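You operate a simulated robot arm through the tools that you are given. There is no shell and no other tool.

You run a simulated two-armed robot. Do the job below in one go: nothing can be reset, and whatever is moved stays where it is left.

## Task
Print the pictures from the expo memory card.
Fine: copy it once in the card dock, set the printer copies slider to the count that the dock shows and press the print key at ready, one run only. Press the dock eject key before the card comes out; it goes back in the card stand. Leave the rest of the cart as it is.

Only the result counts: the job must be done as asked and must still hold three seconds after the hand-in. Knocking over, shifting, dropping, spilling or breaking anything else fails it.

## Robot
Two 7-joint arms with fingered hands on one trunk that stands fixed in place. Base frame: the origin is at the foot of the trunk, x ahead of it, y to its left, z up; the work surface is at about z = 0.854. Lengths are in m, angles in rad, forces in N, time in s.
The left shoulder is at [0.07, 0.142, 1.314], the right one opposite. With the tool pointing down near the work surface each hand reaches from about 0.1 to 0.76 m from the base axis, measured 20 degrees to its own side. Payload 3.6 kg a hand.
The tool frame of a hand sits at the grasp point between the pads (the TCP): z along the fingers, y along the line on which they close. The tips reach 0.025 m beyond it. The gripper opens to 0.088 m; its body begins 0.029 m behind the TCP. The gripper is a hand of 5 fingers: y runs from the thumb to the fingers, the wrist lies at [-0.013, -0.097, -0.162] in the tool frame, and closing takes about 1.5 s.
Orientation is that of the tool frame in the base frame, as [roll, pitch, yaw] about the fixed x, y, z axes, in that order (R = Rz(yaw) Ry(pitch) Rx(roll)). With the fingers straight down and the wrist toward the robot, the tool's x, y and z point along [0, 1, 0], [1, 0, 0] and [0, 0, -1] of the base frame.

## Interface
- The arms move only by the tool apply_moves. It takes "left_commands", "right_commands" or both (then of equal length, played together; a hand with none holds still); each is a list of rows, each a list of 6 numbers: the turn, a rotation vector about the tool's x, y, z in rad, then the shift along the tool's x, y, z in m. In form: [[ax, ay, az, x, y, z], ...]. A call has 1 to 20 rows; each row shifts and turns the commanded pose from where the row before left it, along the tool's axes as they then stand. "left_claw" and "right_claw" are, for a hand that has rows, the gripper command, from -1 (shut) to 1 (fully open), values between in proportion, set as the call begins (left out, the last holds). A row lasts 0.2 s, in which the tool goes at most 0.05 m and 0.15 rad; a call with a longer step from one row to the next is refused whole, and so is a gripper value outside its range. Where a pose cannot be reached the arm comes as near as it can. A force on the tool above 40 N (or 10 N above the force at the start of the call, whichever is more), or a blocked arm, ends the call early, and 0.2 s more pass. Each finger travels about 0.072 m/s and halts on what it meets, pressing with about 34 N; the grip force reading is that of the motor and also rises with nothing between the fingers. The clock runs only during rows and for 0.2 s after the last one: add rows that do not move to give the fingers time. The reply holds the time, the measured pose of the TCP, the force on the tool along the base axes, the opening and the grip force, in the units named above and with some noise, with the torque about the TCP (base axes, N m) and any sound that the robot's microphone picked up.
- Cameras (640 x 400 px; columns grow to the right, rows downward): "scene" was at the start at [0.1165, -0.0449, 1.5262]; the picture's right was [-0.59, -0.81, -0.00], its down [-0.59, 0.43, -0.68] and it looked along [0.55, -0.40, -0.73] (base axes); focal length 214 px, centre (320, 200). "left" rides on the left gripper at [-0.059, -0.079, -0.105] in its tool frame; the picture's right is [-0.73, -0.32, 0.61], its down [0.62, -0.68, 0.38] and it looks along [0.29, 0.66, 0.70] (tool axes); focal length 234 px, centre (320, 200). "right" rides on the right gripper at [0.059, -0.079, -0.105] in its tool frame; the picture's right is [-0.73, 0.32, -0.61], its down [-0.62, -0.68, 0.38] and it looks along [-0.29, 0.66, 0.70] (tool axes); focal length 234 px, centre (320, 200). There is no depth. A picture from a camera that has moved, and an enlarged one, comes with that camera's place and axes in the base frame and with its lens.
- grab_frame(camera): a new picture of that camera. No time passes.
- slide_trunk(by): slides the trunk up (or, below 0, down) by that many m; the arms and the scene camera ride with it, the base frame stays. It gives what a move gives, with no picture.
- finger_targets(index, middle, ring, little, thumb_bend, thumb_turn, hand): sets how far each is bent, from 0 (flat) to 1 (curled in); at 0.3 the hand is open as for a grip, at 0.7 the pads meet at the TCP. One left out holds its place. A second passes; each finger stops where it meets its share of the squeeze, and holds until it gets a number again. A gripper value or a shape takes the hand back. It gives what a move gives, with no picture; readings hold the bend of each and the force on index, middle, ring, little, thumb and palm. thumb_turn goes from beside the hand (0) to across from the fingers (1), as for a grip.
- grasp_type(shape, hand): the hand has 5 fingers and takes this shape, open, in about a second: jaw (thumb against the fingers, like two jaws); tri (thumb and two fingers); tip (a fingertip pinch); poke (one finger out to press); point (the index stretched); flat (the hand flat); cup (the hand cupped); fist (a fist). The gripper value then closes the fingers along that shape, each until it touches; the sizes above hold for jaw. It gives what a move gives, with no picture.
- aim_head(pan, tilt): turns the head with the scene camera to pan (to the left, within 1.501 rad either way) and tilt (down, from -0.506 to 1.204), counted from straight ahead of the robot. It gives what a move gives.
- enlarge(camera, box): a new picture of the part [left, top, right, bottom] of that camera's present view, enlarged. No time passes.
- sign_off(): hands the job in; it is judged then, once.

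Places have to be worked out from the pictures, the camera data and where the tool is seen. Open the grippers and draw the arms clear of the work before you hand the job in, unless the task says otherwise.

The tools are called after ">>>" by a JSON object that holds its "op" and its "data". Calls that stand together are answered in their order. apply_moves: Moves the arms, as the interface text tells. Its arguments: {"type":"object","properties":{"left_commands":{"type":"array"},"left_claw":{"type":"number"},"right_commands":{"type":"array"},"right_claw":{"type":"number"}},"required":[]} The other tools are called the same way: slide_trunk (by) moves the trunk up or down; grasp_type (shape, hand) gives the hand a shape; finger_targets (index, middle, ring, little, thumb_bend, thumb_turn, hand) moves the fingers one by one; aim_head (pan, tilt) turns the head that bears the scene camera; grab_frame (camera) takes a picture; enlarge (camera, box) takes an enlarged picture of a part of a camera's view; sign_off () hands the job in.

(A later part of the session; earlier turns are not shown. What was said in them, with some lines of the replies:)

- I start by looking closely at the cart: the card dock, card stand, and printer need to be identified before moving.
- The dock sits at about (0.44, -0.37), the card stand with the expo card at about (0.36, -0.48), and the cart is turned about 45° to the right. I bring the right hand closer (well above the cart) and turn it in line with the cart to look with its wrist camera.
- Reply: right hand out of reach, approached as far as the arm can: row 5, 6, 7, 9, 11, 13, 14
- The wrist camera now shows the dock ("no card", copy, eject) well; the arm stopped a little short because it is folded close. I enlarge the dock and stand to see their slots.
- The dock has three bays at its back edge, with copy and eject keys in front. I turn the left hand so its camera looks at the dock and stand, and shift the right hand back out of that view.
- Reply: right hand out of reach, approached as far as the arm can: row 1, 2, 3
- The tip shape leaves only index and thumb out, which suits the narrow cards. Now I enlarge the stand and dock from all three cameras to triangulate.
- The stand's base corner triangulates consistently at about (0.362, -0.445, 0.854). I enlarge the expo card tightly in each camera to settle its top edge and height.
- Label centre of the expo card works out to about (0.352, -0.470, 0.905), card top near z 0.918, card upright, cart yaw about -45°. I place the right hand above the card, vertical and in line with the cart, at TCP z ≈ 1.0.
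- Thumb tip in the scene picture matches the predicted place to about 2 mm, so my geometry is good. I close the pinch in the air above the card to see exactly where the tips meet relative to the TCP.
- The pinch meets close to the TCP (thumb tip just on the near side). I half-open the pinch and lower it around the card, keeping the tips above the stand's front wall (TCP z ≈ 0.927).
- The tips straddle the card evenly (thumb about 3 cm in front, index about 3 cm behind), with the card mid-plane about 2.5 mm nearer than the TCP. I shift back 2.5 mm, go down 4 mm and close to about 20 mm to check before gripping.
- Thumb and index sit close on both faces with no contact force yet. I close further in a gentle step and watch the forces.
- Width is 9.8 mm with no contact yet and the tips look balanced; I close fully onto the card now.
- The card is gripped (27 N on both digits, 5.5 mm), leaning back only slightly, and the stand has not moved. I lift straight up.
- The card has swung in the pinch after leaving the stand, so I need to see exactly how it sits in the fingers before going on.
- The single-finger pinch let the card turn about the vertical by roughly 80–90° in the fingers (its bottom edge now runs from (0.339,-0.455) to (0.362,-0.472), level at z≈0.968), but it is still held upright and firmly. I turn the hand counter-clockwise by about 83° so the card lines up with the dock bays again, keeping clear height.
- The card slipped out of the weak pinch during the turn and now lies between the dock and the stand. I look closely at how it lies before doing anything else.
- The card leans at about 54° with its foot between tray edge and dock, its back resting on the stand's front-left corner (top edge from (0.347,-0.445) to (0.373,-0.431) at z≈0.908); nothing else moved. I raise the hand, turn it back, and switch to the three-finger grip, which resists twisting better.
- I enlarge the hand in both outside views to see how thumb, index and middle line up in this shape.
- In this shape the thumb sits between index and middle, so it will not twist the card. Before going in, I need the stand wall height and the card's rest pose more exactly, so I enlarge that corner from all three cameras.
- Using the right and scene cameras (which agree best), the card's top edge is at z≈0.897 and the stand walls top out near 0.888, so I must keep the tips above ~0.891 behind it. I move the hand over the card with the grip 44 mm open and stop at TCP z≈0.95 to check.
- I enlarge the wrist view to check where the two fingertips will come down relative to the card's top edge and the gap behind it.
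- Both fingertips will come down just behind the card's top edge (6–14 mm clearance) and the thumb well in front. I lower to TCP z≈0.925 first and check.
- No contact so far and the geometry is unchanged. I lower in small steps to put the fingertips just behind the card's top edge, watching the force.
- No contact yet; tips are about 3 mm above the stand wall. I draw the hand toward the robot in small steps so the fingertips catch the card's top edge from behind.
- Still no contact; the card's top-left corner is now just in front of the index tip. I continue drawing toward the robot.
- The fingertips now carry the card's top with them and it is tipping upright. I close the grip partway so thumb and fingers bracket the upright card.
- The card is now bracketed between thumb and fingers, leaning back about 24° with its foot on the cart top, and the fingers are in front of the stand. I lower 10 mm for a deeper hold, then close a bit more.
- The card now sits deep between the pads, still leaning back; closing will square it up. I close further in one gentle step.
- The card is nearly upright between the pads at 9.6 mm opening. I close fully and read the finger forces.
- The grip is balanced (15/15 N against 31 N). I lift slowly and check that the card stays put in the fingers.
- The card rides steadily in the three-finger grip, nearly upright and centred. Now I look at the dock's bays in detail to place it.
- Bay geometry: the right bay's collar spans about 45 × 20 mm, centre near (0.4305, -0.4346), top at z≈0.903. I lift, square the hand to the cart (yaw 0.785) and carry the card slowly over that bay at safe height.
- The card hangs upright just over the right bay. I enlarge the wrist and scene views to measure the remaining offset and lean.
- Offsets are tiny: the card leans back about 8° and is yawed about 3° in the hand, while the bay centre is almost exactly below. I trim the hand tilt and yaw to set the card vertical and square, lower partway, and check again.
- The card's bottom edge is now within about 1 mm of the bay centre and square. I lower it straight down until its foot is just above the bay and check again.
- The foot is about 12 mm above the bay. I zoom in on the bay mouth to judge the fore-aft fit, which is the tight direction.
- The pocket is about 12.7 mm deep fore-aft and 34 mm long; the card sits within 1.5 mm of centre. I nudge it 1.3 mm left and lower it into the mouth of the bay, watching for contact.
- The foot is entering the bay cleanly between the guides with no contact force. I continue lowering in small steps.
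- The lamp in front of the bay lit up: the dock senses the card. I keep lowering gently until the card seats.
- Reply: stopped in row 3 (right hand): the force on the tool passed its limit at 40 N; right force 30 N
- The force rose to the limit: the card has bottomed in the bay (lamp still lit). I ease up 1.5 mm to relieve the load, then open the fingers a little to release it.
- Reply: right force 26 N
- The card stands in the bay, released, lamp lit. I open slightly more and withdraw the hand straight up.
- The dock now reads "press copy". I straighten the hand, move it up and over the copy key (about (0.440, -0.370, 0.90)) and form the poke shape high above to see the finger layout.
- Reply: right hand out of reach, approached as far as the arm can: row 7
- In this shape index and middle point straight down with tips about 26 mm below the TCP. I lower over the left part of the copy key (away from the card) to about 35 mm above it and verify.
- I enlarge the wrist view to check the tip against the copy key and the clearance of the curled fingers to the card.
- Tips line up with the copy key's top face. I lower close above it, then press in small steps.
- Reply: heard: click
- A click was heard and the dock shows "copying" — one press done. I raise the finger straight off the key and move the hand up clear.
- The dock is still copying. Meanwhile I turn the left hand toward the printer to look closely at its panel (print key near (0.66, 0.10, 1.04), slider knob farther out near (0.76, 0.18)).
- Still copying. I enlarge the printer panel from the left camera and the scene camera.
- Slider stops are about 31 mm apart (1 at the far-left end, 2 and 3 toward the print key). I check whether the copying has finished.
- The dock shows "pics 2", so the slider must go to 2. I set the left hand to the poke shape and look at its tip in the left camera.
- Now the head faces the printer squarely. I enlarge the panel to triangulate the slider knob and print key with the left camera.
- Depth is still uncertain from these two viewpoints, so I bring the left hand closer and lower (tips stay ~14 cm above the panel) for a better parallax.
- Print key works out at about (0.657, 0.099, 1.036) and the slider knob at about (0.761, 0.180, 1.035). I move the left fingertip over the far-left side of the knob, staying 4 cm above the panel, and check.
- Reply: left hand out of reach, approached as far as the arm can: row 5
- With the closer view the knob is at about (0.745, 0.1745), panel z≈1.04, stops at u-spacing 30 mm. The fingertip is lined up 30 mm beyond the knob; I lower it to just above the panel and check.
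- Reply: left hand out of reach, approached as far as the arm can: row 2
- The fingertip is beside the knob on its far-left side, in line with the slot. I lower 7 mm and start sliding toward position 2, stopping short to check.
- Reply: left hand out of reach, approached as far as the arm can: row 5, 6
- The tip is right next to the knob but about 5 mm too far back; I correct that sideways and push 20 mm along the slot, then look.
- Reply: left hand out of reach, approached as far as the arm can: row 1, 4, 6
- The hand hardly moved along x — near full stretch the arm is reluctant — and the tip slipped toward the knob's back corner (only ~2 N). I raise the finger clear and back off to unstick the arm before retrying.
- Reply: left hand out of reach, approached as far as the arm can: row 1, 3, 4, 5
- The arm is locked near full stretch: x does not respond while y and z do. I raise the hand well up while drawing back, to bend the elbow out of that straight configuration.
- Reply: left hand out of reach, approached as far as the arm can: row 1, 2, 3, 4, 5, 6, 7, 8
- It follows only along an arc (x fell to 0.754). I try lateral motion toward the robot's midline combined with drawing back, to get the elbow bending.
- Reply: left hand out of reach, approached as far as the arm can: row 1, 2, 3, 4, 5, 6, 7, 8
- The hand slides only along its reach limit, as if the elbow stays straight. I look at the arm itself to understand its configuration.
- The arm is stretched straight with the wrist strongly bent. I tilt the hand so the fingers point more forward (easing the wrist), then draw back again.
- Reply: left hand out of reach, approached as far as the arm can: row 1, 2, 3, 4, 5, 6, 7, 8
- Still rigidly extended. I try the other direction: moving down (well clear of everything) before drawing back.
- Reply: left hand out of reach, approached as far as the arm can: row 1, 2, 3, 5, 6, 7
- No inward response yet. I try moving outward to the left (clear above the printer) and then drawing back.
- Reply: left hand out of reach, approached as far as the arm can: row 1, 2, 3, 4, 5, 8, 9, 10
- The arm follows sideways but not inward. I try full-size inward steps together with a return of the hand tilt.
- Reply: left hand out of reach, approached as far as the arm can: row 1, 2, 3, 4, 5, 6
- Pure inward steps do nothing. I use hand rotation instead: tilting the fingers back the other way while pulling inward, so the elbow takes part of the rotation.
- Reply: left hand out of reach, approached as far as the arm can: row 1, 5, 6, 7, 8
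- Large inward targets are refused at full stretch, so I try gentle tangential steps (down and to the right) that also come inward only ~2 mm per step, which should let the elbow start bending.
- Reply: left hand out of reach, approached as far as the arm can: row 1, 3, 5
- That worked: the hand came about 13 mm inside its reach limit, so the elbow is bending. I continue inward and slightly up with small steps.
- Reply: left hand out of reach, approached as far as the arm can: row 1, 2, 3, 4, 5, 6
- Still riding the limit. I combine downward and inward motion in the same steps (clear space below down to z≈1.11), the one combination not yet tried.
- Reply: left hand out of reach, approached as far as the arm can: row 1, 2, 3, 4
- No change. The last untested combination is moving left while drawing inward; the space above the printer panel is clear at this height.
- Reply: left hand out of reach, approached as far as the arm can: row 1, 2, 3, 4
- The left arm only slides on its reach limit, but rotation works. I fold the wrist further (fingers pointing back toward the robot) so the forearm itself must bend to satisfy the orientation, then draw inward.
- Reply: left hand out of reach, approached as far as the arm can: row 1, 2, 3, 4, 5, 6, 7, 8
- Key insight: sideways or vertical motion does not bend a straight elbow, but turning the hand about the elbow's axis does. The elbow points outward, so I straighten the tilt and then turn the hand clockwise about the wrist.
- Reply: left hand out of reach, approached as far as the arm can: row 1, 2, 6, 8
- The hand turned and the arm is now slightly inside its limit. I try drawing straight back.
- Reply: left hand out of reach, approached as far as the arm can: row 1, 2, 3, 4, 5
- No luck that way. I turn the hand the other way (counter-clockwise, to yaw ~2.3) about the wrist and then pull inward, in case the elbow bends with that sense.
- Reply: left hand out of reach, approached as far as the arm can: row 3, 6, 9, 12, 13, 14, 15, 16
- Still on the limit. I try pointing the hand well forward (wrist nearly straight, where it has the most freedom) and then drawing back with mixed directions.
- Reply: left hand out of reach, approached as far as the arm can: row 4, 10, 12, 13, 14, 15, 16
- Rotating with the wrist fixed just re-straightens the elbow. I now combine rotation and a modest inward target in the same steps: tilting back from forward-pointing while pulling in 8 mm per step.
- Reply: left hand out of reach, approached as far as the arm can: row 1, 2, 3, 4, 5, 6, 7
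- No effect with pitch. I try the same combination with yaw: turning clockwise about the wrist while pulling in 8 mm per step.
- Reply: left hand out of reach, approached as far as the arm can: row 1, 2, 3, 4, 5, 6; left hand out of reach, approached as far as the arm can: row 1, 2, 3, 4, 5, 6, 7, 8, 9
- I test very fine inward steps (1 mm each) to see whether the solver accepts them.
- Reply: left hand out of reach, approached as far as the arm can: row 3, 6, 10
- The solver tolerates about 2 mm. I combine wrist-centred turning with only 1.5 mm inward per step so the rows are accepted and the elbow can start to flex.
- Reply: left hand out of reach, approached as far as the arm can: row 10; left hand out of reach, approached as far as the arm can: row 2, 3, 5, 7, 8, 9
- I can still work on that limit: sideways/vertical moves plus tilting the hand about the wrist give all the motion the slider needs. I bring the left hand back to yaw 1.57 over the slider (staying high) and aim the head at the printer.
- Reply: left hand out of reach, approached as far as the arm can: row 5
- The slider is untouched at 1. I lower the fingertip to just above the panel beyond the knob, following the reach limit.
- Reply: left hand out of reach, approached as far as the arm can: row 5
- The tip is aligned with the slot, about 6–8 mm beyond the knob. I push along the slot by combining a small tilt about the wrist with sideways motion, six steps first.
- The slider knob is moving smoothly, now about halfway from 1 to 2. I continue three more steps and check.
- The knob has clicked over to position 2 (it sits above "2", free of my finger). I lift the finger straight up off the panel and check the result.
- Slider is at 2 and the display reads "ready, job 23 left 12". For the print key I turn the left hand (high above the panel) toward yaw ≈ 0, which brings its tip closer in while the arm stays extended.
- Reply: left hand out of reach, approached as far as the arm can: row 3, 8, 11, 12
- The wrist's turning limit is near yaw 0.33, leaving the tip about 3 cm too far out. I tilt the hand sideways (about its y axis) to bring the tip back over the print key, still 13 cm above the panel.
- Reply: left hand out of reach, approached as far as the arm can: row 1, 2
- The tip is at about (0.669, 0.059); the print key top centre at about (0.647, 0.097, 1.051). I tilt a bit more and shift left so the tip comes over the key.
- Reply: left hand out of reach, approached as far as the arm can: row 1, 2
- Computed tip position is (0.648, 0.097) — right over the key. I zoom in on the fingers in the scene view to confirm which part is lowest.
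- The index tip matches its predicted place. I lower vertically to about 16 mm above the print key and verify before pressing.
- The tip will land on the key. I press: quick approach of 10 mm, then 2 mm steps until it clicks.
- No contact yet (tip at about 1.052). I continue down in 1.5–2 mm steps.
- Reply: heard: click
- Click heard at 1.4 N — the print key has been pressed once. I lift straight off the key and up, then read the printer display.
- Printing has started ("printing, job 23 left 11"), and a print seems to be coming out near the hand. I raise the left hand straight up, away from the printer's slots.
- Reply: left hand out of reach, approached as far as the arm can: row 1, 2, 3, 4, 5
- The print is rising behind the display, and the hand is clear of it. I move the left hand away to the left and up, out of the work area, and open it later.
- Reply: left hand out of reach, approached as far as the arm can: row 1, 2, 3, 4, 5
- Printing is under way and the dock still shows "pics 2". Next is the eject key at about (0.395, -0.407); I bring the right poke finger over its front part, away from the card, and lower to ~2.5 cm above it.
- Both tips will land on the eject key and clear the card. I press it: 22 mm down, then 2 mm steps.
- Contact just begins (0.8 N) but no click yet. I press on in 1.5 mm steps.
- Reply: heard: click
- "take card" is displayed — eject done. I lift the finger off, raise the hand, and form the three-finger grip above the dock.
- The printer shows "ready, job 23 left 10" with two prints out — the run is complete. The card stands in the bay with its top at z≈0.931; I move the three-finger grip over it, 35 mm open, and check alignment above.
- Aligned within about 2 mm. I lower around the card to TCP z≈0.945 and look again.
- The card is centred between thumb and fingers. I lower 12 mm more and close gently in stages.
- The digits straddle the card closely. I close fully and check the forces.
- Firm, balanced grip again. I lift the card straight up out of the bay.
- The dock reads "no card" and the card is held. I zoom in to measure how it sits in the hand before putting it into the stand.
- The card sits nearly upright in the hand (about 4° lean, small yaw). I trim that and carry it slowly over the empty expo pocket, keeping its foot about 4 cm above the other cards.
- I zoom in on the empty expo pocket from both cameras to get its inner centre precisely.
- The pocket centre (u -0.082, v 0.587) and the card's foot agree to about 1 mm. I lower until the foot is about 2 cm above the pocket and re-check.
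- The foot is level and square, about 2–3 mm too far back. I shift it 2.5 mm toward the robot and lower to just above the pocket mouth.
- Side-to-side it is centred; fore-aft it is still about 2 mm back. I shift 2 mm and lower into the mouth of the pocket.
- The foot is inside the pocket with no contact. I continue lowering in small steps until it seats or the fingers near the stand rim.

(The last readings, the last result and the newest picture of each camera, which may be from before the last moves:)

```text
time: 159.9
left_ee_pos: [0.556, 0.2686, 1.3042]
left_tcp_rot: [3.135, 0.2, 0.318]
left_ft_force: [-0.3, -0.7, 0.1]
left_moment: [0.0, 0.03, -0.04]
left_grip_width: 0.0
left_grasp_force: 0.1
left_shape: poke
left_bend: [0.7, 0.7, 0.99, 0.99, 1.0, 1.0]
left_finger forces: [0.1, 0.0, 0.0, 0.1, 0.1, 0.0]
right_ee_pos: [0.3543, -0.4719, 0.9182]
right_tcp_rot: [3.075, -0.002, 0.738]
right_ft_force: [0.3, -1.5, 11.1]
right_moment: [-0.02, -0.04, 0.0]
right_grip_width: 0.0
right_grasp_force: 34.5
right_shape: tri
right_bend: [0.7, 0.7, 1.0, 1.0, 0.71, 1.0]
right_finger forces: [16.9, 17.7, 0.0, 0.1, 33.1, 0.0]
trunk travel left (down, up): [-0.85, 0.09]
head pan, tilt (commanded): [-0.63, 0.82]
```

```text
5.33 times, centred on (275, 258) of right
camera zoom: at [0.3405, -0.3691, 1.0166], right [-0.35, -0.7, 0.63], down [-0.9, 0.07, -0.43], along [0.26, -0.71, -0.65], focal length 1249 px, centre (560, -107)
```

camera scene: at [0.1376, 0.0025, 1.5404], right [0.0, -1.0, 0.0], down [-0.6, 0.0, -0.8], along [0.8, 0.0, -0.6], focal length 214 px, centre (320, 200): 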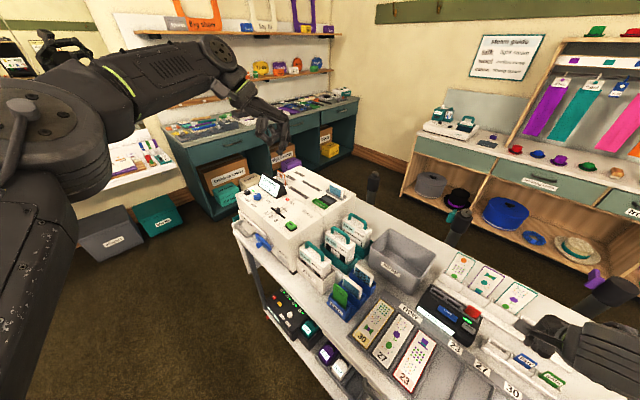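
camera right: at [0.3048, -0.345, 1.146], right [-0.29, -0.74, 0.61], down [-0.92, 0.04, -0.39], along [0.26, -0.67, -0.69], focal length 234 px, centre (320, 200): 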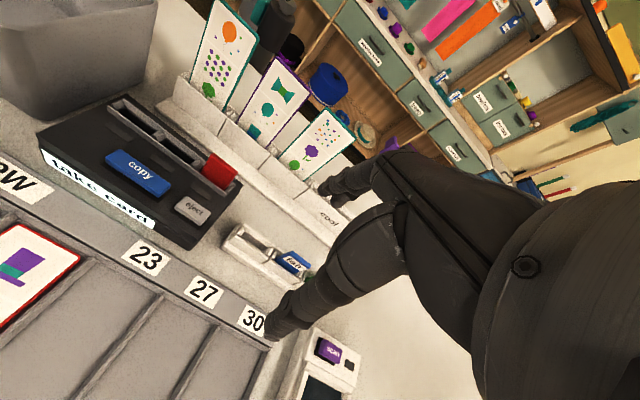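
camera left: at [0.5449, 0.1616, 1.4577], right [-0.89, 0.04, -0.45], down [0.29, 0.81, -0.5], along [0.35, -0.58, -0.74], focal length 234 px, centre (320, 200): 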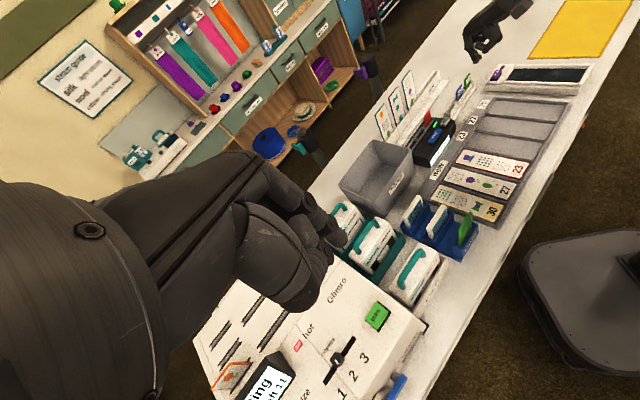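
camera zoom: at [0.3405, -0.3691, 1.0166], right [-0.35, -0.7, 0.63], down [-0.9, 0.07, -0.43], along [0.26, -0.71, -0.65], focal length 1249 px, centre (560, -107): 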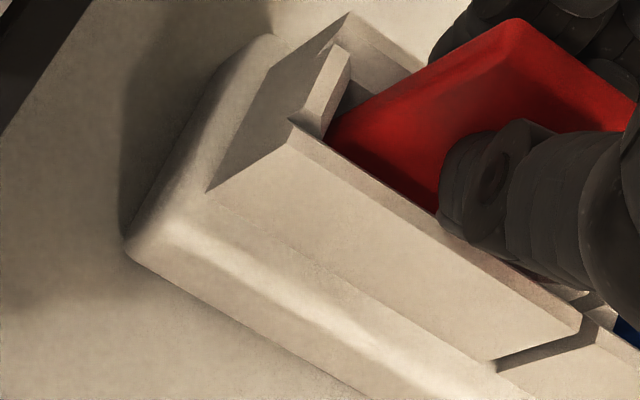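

Contact of 11 N: the thumb has reached the stand's rim with the card about 13 mm deep in the pocket. I ease up 2 mm and open the fingers slightly so the card settles down into the pocket.

>>> {"op": "apply_moves", "data": {"right_commands": [[0, 0, 0, 0, 0.0001, -0.002], [0, 0, 0, 0, 0, 0]]}}

>>> {"op": "apply_moves", "data": {"right_commands": [[0, 0, 0, 0, 0, 0], [0, 0, 0, 0, 0, 0], [0, 0, 0, 0, 0, 0]], "right_claw": -0.75}}

>>> {"op": "enlarge", "data": {"camera": "right", "box": [230, 200, 350, 300]}}

>>> {"op": "enlarge", "data": {"camera": "scene", "box": [360, 205, 410, 245]}}

```text
time: 160.6
left_ee_pos: [0.5565, 0.268, 1.3029]
left_tcp_rot: [3.137, 0.198, 0.319]
left_ft_force: [-0.3, 0.5, 0.5]
left_moment: [-0.01, -0.01, -0.03]
left_grip_width: 0.0
left_grasp_force: 0.1
left_shape: poke
left_bend: [0.7, 0.7, 0.99, 0.99, 1.0, 1.0]
left_finger forces: [0.0, 0.0, 0.1, 0.0, 0.1, 0.0]
right_ee_pos: [0.3537, -0.4715, 0.9183]
right_tcp_rot: [3.08, -0.002, 0.736]
right_ft_force: [-0.5, -0.4, -0.9]
right_moment: [-0.04, 0.0, -0.01]
right_grip_width: 0.0003
right_grasp_force: 34.2
right_shape: tri
right_bend: [0.7, 0.7, 1.0, 1.0, 0.71, 1.0]
right_finger forces: [15.6, 16.6, 0.0, 0.0, 32.2, 0.0]
trunk travel left (down, up): [-0.85, 0.09]
head pan, tilt (commanded): [-0.63, 0.82]
```

```text
time: 161.3
left_ee_pos: [0.5572, 0.2682, 1.3032]
left_tcp_rot: [3.135, 0.2, 0.321]
left_ft_force: [-0.3, -0.1, -0.4]
left_moment: [0.0, 0.02, -0.01]
left_grip_width: 0.0
left_grasp_force: 0.1
left_shape: poke
left_bend: [0.7, 0.7, 0.99, 0.99, 1.0, 1.0]
left_finger forces: [0.0, 0.0, 0.1, 0.0, 0.0, 0.0]
right_ee_pos: [0.3543, -0.4721, 0.9201]
right_tcp_rot: [3.078, -0.001, 0.738]
right_ft_force: [0.6, 0.1, 1.0]
right_moment: [-0.04, -0.02, -0.06]
right_grip_width: 0.0113
right_grasp_force: 0.1
right_shape: tri
right_bend: [0.72, 0.63, 0.99, 0.99, 0.74, 1.0]
right_finger forces: [0.0, 0.0, 0.0, 0.1, 0.0, 0.0]
trunk travel left (down, up): [-0.85, 0.09]
head pan, tilt (commanded): [-0.63, 0.82]
```

```text
4.00 times, centred on (290, 250) of right
camera zoom: at [0.341, -0.3697, 1.0183], right [-0.35, -0.7, 0.62], down [-0.9, 0.07, -0.43], along [0.26, -0.71, -0.65], focal length 937 px, centre (440, 0)
```

zoom: 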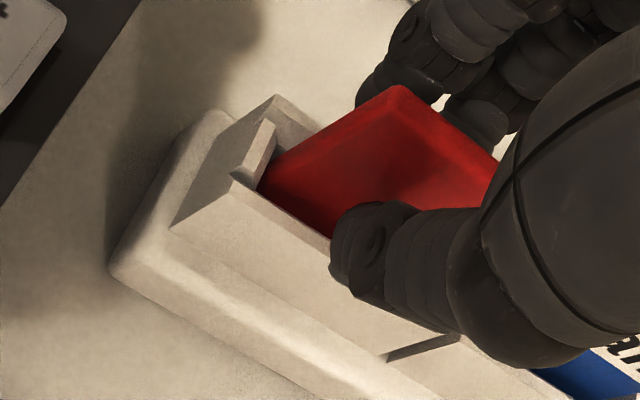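

```text
10.00 times, centred on (385, 225) of scene
camera zoom: at [0.1166, -0.0446, 1.5261], right [-0.59, -0.81, 0.0], down [-0.59, 0.43, -0.68], along [0.55, -0.4, -0.73], focal length 2145 px, centre (-330, -50)
```

zoom: 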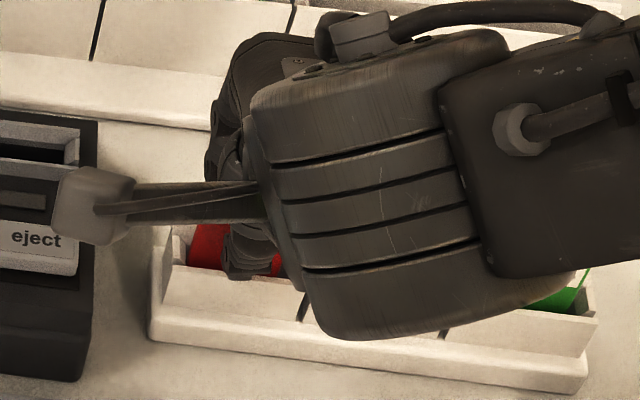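

The card stands free in the pocket. I open the fingers a bit further and withdraw straight up.

>>> {"op": "apply_moves", "data": {"right_commands": [[0, 0, 0, 0, 0, 0], [0, 0, 0, 0, 0, 0], [0, 0, 0, 0, 0, 0]], "right_claw": -0.3}}

>>> {"op": "apply_moves", "data": {"right_commands": [[0, 0, 0, 0, 0.0005, -0.008], [0, 0, 0, 0, 0.0006, -0.01], [0, 0, 0, 0, 0.0008, -0.012], [0, 0, 0, 0, 0.001, -0.015], [0, 0, 0, 0, 0.0013, -0.02], [0, 0, 0, 0, 0.0016, -0.025], [0, 0, 0, 0, 0.0016, -0.025], [0, 0, 0, 0, 0, 0]]}}

>>> {"op": "grab_frame", "data": {"camera": "right"}}

>>> {"op": "enlarge", "data": {"camera": "scene", "box": [310, 190, 430, 270]}}

```text
time: 162.2
left_ee_pos: [0.5571, 0.2677, 1.3028]
left_tcp_rot: [3.136, 0.198, 0.319]
left_ft_force: [0.5, 0.4, 0.4]
left_moment: [0.0, 0.01, -0.01]
left_grip_width: 0.0
left_grasp_force: 0.0
left_shape: poke
left_bend: [0.7, 0.7, 0.99, 0.99, 1.0, 1.0]
left_finger forces: [0.0, 0.0, 0.1, 0.0, 0.0, 0.0]
right_ee_pos: [0.3558, -0.4726, 0.9182]
right_tcp_rot: [3.078, -0.001, 0.737]
right_ft_force: [0.5, -0.6, 0.0]
right_moment: [0.02, 0.02, -0.01]
right_grip_width: 0.0305
right_grasp_force: 0.1
right_shape: tri
right_bend: [0.74, 0.51, 0.99, 0.99, 0.73, 1.0]
right_finger forces: [0.0, 0.1, 0.0, 0.1, 0.0, 0.0]
trunk travel left (down, up): [-0.85, 0.09]
head pan, tilt (commanded): [-0.63, 0.82]
```

```text
time: 163.9
left_ee_pos: [0.5569, 0.2684, 1.3036]
left_tcp_rot: [3.135, 0.199, 0.319]
left_ft_force: [-0.3, 0.6, 0.4]
left_moment: [0.01, 0.01, -0.01]
left_grip_width: 0.0
left_grasp_force: 0.1
left_shape: poke
left_bend: [0.7, 0.7, 0.99, 0.99, 1.0, 1.0]
left_finger forces: [0.1, 0.1, 0.0, 0.1, 0.1, 0.1]
right_ee_pos: [0.3537, -0.4747, 1.0324]
right_tcp_rot: [3.076, -0.003, 0.735]
right_ft_force: [-0.3, 0.1, 0.3]
right_moment: [-0.04, -0.01, 0.02]
right_grip_width: 0.0304
right_grasp_force: 0.0
right_shape: tri
right_bend: [0.74, 0.51, 0.99, 0.99, 0.73, 1.0]
right_finger forces: [0.1, 0.0, 0.0, 0.0, 0.0, 0.0]
trunk travel left (down, up): [-0.85, 0.09]
head pan, tilt (commanded): [-0.63, 0.82]
```

```text
taken
camera right: at [0.3399, -0.3713, 1.1324], right [-0.35, -0.7, 0.62], down [-0.9, 0.07, -0.43], along [0.26, -0.71, -0.65], focal length 234 px, centre (320, 200)
```

right: 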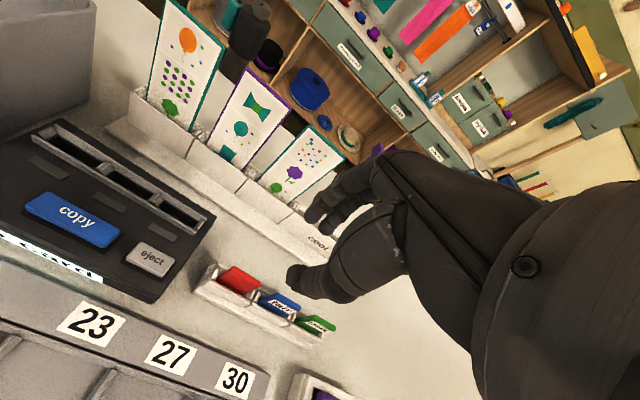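

```text
5.00 times, centred on (370, 230) of scene
camera zoom: at [0.1167, -0.0449, 1.526], right [-0.59, -0.81, 0.0], down [-0.59, 0.43, -0.68], along [0.55, -0.4, -0.73], focal length 1072 px, centre (70, 50)
```

zoom: 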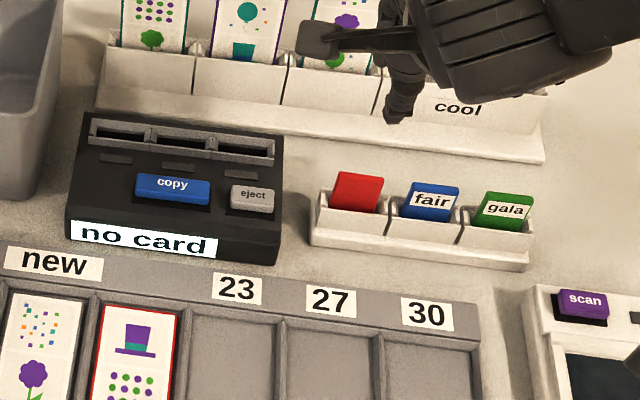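

The card is back in the expo pocket. I zoom in to verify that it is fully seated like its neighbours.

>>> {"op": "enlarge", "data": {"camera": "scene", "box": [360, 215, 408, 245]}}

>>> {"op": "enlarge", "data": {"camera": "right", "box": [190, 250, 350, 350]}}

```text
13.33 times, centred on (384, 230) of scene
camera zoom: at [0.1167, -0.0449, 1.526], right [-0.59, -0.81, 0.0], down [-0.59, 0.43, -0.68], along [0.55, -0.4, -0.73], focal length 2860 px, centre (-533, -200)
```

zoom: 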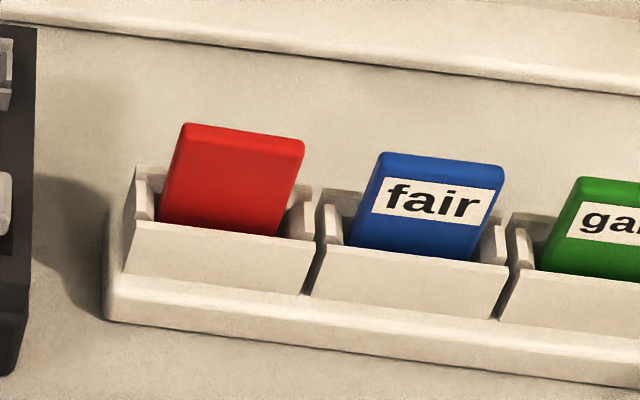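

```text
4.00 times, centred on (270, 300) of right
camera zoom: at [0.3399, -0.3713, 1.1324], right [-0.35, -0.7, 0.62], down [-0.9, 0.07, -0.43], along [0.26, -0.71, -0.65], focal length 937 px, centre (520, -200)
```

zoom: 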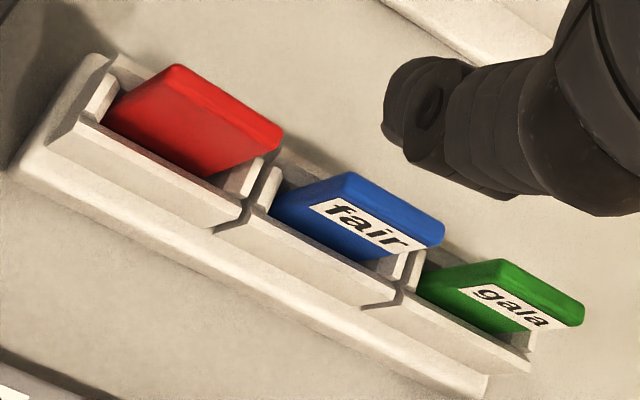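

The card is seated like the others. Now I raise the right hand clear and open both hands to the jaw shape, drawing the arms back.

>>> {"op": "apply_moves", "data": {"right_commands": [[0, 0, 0, 0, -0.01, -0.03], [0, 0, 0, 0, -0.01, -0.03], [0, 0, 0, -0.01, -0.01, -0.03], [0.03, 0, -0.025, -0.01, -0.01, -0.03], [0.035, 0, -0.025, -0.01, -0.01, -0.03], [0, 0, -0.1, -0.01, -0.01, -0.03], [0, 0, -0.1, 0, -0.01, -0.03], [0, 0, -0.1, 0, 0, -0.03], [0, 0, -0.1, 0, 0, 0]], "left_commands": [[0, 0, 0, -0.01, -0.003, -0.01], [0, 0, 0, -0.01, -0.003, -0.01], [0, 0, 0, -0.015, -0.005, -0.01], [0, 0, 0, -0.015, -0.005, -0.01], [0, 0, 0, -0.015, -0.005, 0], [0, 0, 0, -0.015, -0.005, 0], [0, 0, 0, -0.015, -0.005, 0], [0, 0, 0, -0.015, -0.005, 0], [0, 0, 0, 0, 0, 0]]}}

>>> {"op": "grasp_type", "data": {"hand": "right", "shape": "jaw"}}

>>> {"op": "grasp_type", "data": {"hand": "left", "shape": "jaw"}}

>>> {"op": "grab_frame", "data": {"camera": "scene"}}

>>> {"op": "grab_frame", "data": {"camera": "left"}}

```text
time: 165.9
left_ee_pos: [0.4468, 0.2679, 1.3612]
left_tcp_rot: [3.139, 0.202, 0.318]
left_ft_force: [0.4, -0.7, -0.3]
left_moment: [0.02, -0.01, 0.04]
left_grip_width: 0.0
left_grasp_force: 0.0
left_shape: poke
left_bend: [0.7, 0.7, 0.99, 0.99, 1.0, 1.0]
left_finger forces: [0.0, 0.0, 0.1, 0.0, 0.0, 0.1]
left hand out of reach, approached as far as the arm can: row 2, 4
right_ee_pos: [0.2755, -0.449, 1.2706]
right_tcp_rot: [-3.141, -0.001, 1.188]
right_ft_force: [-0.7, -0.3, 0.9]
right_moment: [0.01, 0.02, 0.0]
right_grip_width: 0.0306
right_grasp_force: 0.1
right_shape: tri
right_bend: [0.74, 0.51, 0.99, 0.99, 0.73, 1.0]
right_finger forces: [0.0, 0.0, 0.1, 0.0, 0.0, 0.1]
right hand out of reach, approached as far as the arm can: row 4
trunk travel left (down, up): [-0.85, 0.09]
head pan, tilt (commanded): [-0.63, 0.82]
```

```text
time: 166.8
left_ee_pos: [0.446, 0.2682, 1.3614]
left_tcp_rot: [3.137, 0.204, 0.319]
left_ft_force: [-1.2, -0.5, 0.0]
left_moment: [-0.02, -0.01, -0.03]
left_grip_width: 0.0001
left_grasp_force: 0.1
left_shape: poke
left_bend: [0.7, 0.7, 0.99, 0.99, 1.0, 1.0]
left_finger forces: [0.0, 0.1, 0.0, 0.1, 0.0, 0.1]
right_ee_pos: [0.2765, -0.4472, 1.2708]
right_tcp_rot: [3.14, -0.001, 1.186]
right_ft_force: [0.2, 0.0, 0.5]
right_moment: [0.02, 0.01, 0.01]
right_grip_width: 0.0877
right_grasp_force: 0.1
right_shape: jaw
right_bend: [0.3, 0.3, 0.3, 0.3, 0.3, 0.98]
right_finger forces: [0.0, 0.1, 0.0, 0.0, 0.0, 0.0]
trunk travel left (down, up): [-0.85, 0.09]
head pan, tilt (commanded): [-0.63, 0.82]
```

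```text
time: 167.8
left_ee_pos: [0.447, 0.2692, 1.3631]
left_tcp_rot: [3.136, 0.203, 0.318]
left_ft_force: [0.0, -0.3, 0.0]
left_moment: [0.0, 0.0, 0.03]
left_grip_width: 0.0881
left_grasp_force: 0.1
left_shape: jaw
left_bend: [0.3, 0.3, 0.3, 0.3, 0.3, 0.98]
left_finger forces: [0.1, 0.0, 0.0, 0.0, 0.0, 0.0]
right_ee_pos: [0.2765, -0.4483, 1.2714]
right_tcp_rot: [3.141, -0.002, 1.187]
right_ft_force: [0.0, 0.7, -0.3]
right_moment: [0.01, 0.01, 0.03]
right_grip_width: 0.0878
right_grasp_force: 0.1
right_shape: jaw
right_bend: [0.3, 0.3, 0.3, 0.3, 0.3, 0.98]
right_finger forces: [0.1, 0.1, 0.1, 0.1, 0.1, 0.0]
trunk travel left (down, up): [-0.85, 0.09]
head pan, tilt (commanded): [-0.63, 0.82]
```

```text
taken
camera scene: at [0.1165, -0.0447, 1.5261], right [-0.59, -0.81, 0.0], down [-0.59, 0.43, -0.68], along [0.55, -0.4, -0.73], focal length 214 px, centre (320, 200)
```

scene: 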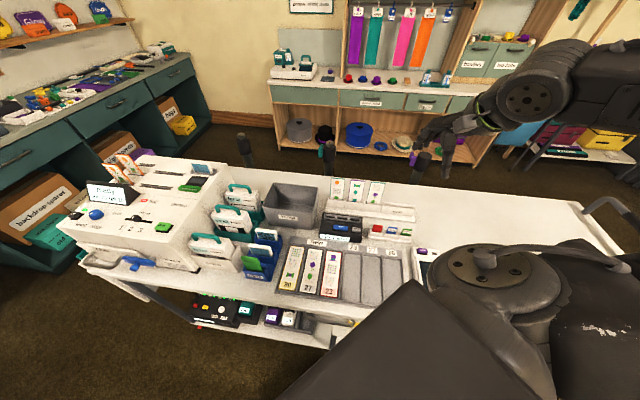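

```text
taken
camera left: at [0.3865, 0.3339, 1.4752], right [-0.89, 0.04, -0.45], down [0.29, 0.81, -0.5], along [0.34, -0.58, -0.74], focal length 234 px, centre (320, 200)
```

left: 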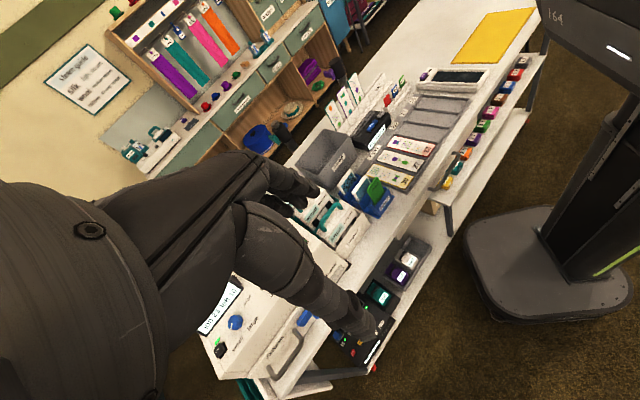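

Both arms are clear and open. I do a last check of the printer, the dock and the stand before handing in.

>>> {"op": "enlarge", "data": {"camera": "scene", "box": [60, 140, 220, 270]}}

>>> {"op": "enlarge", "data": {"camera": "scene", "box": [280, 170, 440, 310]}}

>>> {"op": "enlarge", "data": {"camera": "scene", "box": [190, 170, 330, 290]}}

```text
3.08 times, centred on (140, 205) of scene
camera zoom: at [0.1165, -0.0447, 1.5261], right [-0.59, -0.81, 0.0], down [-0.59, 0.43, -0.68], along [0.55, -0.4, -0.73], focal length 660 px, centre (874, 185)
```

zoom: 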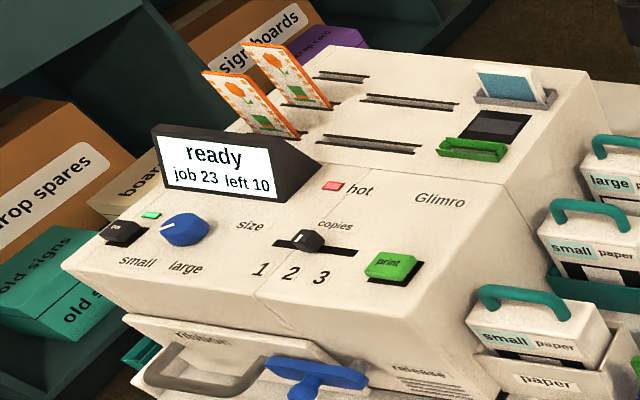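

```text
2.86 times, centred on (360, 240) of scene
camera zoom: at [0.1165, -0.0447, 1.5261], right [-0.59, -0.81, 0.0], down [-0.59, 0.43, -0.68], along [0.55, -0.4, -0.73], focal length 613 px, centre (206, 86)
```

zoom: 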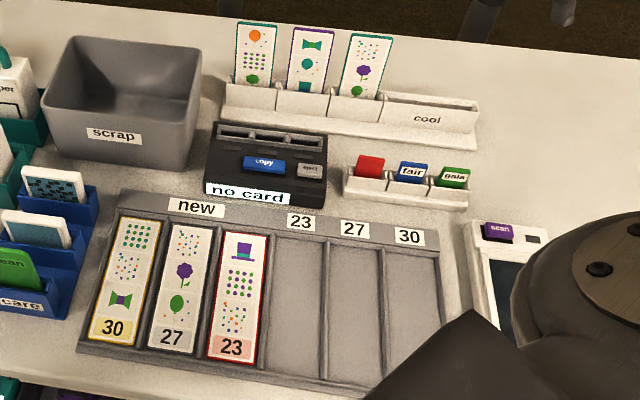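

```text
3.33 times, centred on (260, 230) of scene
camera zoom: at [0.1165, -0.0447, 1.5261], right [-0.59, -0.81, 0.0], down [-0.59, 0.43, -0.68], along [0.55, -0.4, -0.73], focal length 715 px, centre (520, 100)
```

zoom: 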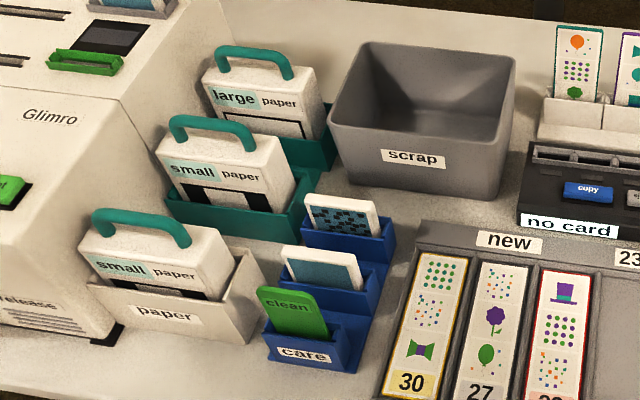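

Two prints are out and the printer shows "ready, job 23 left 10" with the slider at 2. The dock reads "no card" and the expo card is back in its pocket. Everything else is where it was, so I hand the job in.

One thing to note: the expo card slipped from my fingers once on the way to the dock. I picked it up again, and it now stands in the stand with its label facing away.

>>> {"op": "sign_off", "data": {}}

```text
The job is handed in.
```

The expo card's pictures are printed and the card is back in its pocket in the card stand. I've handed the job in, and no verdict has come back yet.

- **Copy:** I copied the card once, and the dock showed "pics 2".
- **Print:** I set the copies slider to 2 and pressed the print key once at "ready". Two prints came out, and I left them standing in the printer. The display now reads "ready, job 23 left 10".
- **Card:** I pressed eject before taking the card out. The dock now reads "no card".

**Slip with the card:** I dropped the expo card once while carrying it from the stand to the dock. It landed between the two, I picked it up again, and in the pictures nothing else had moved. It now stands in its pocket turned around, with the label facing away from the robot. The dock read it normally that way.

The rest of the cart looks unchanged in the last pictures. Both hands are open and clear of the work.
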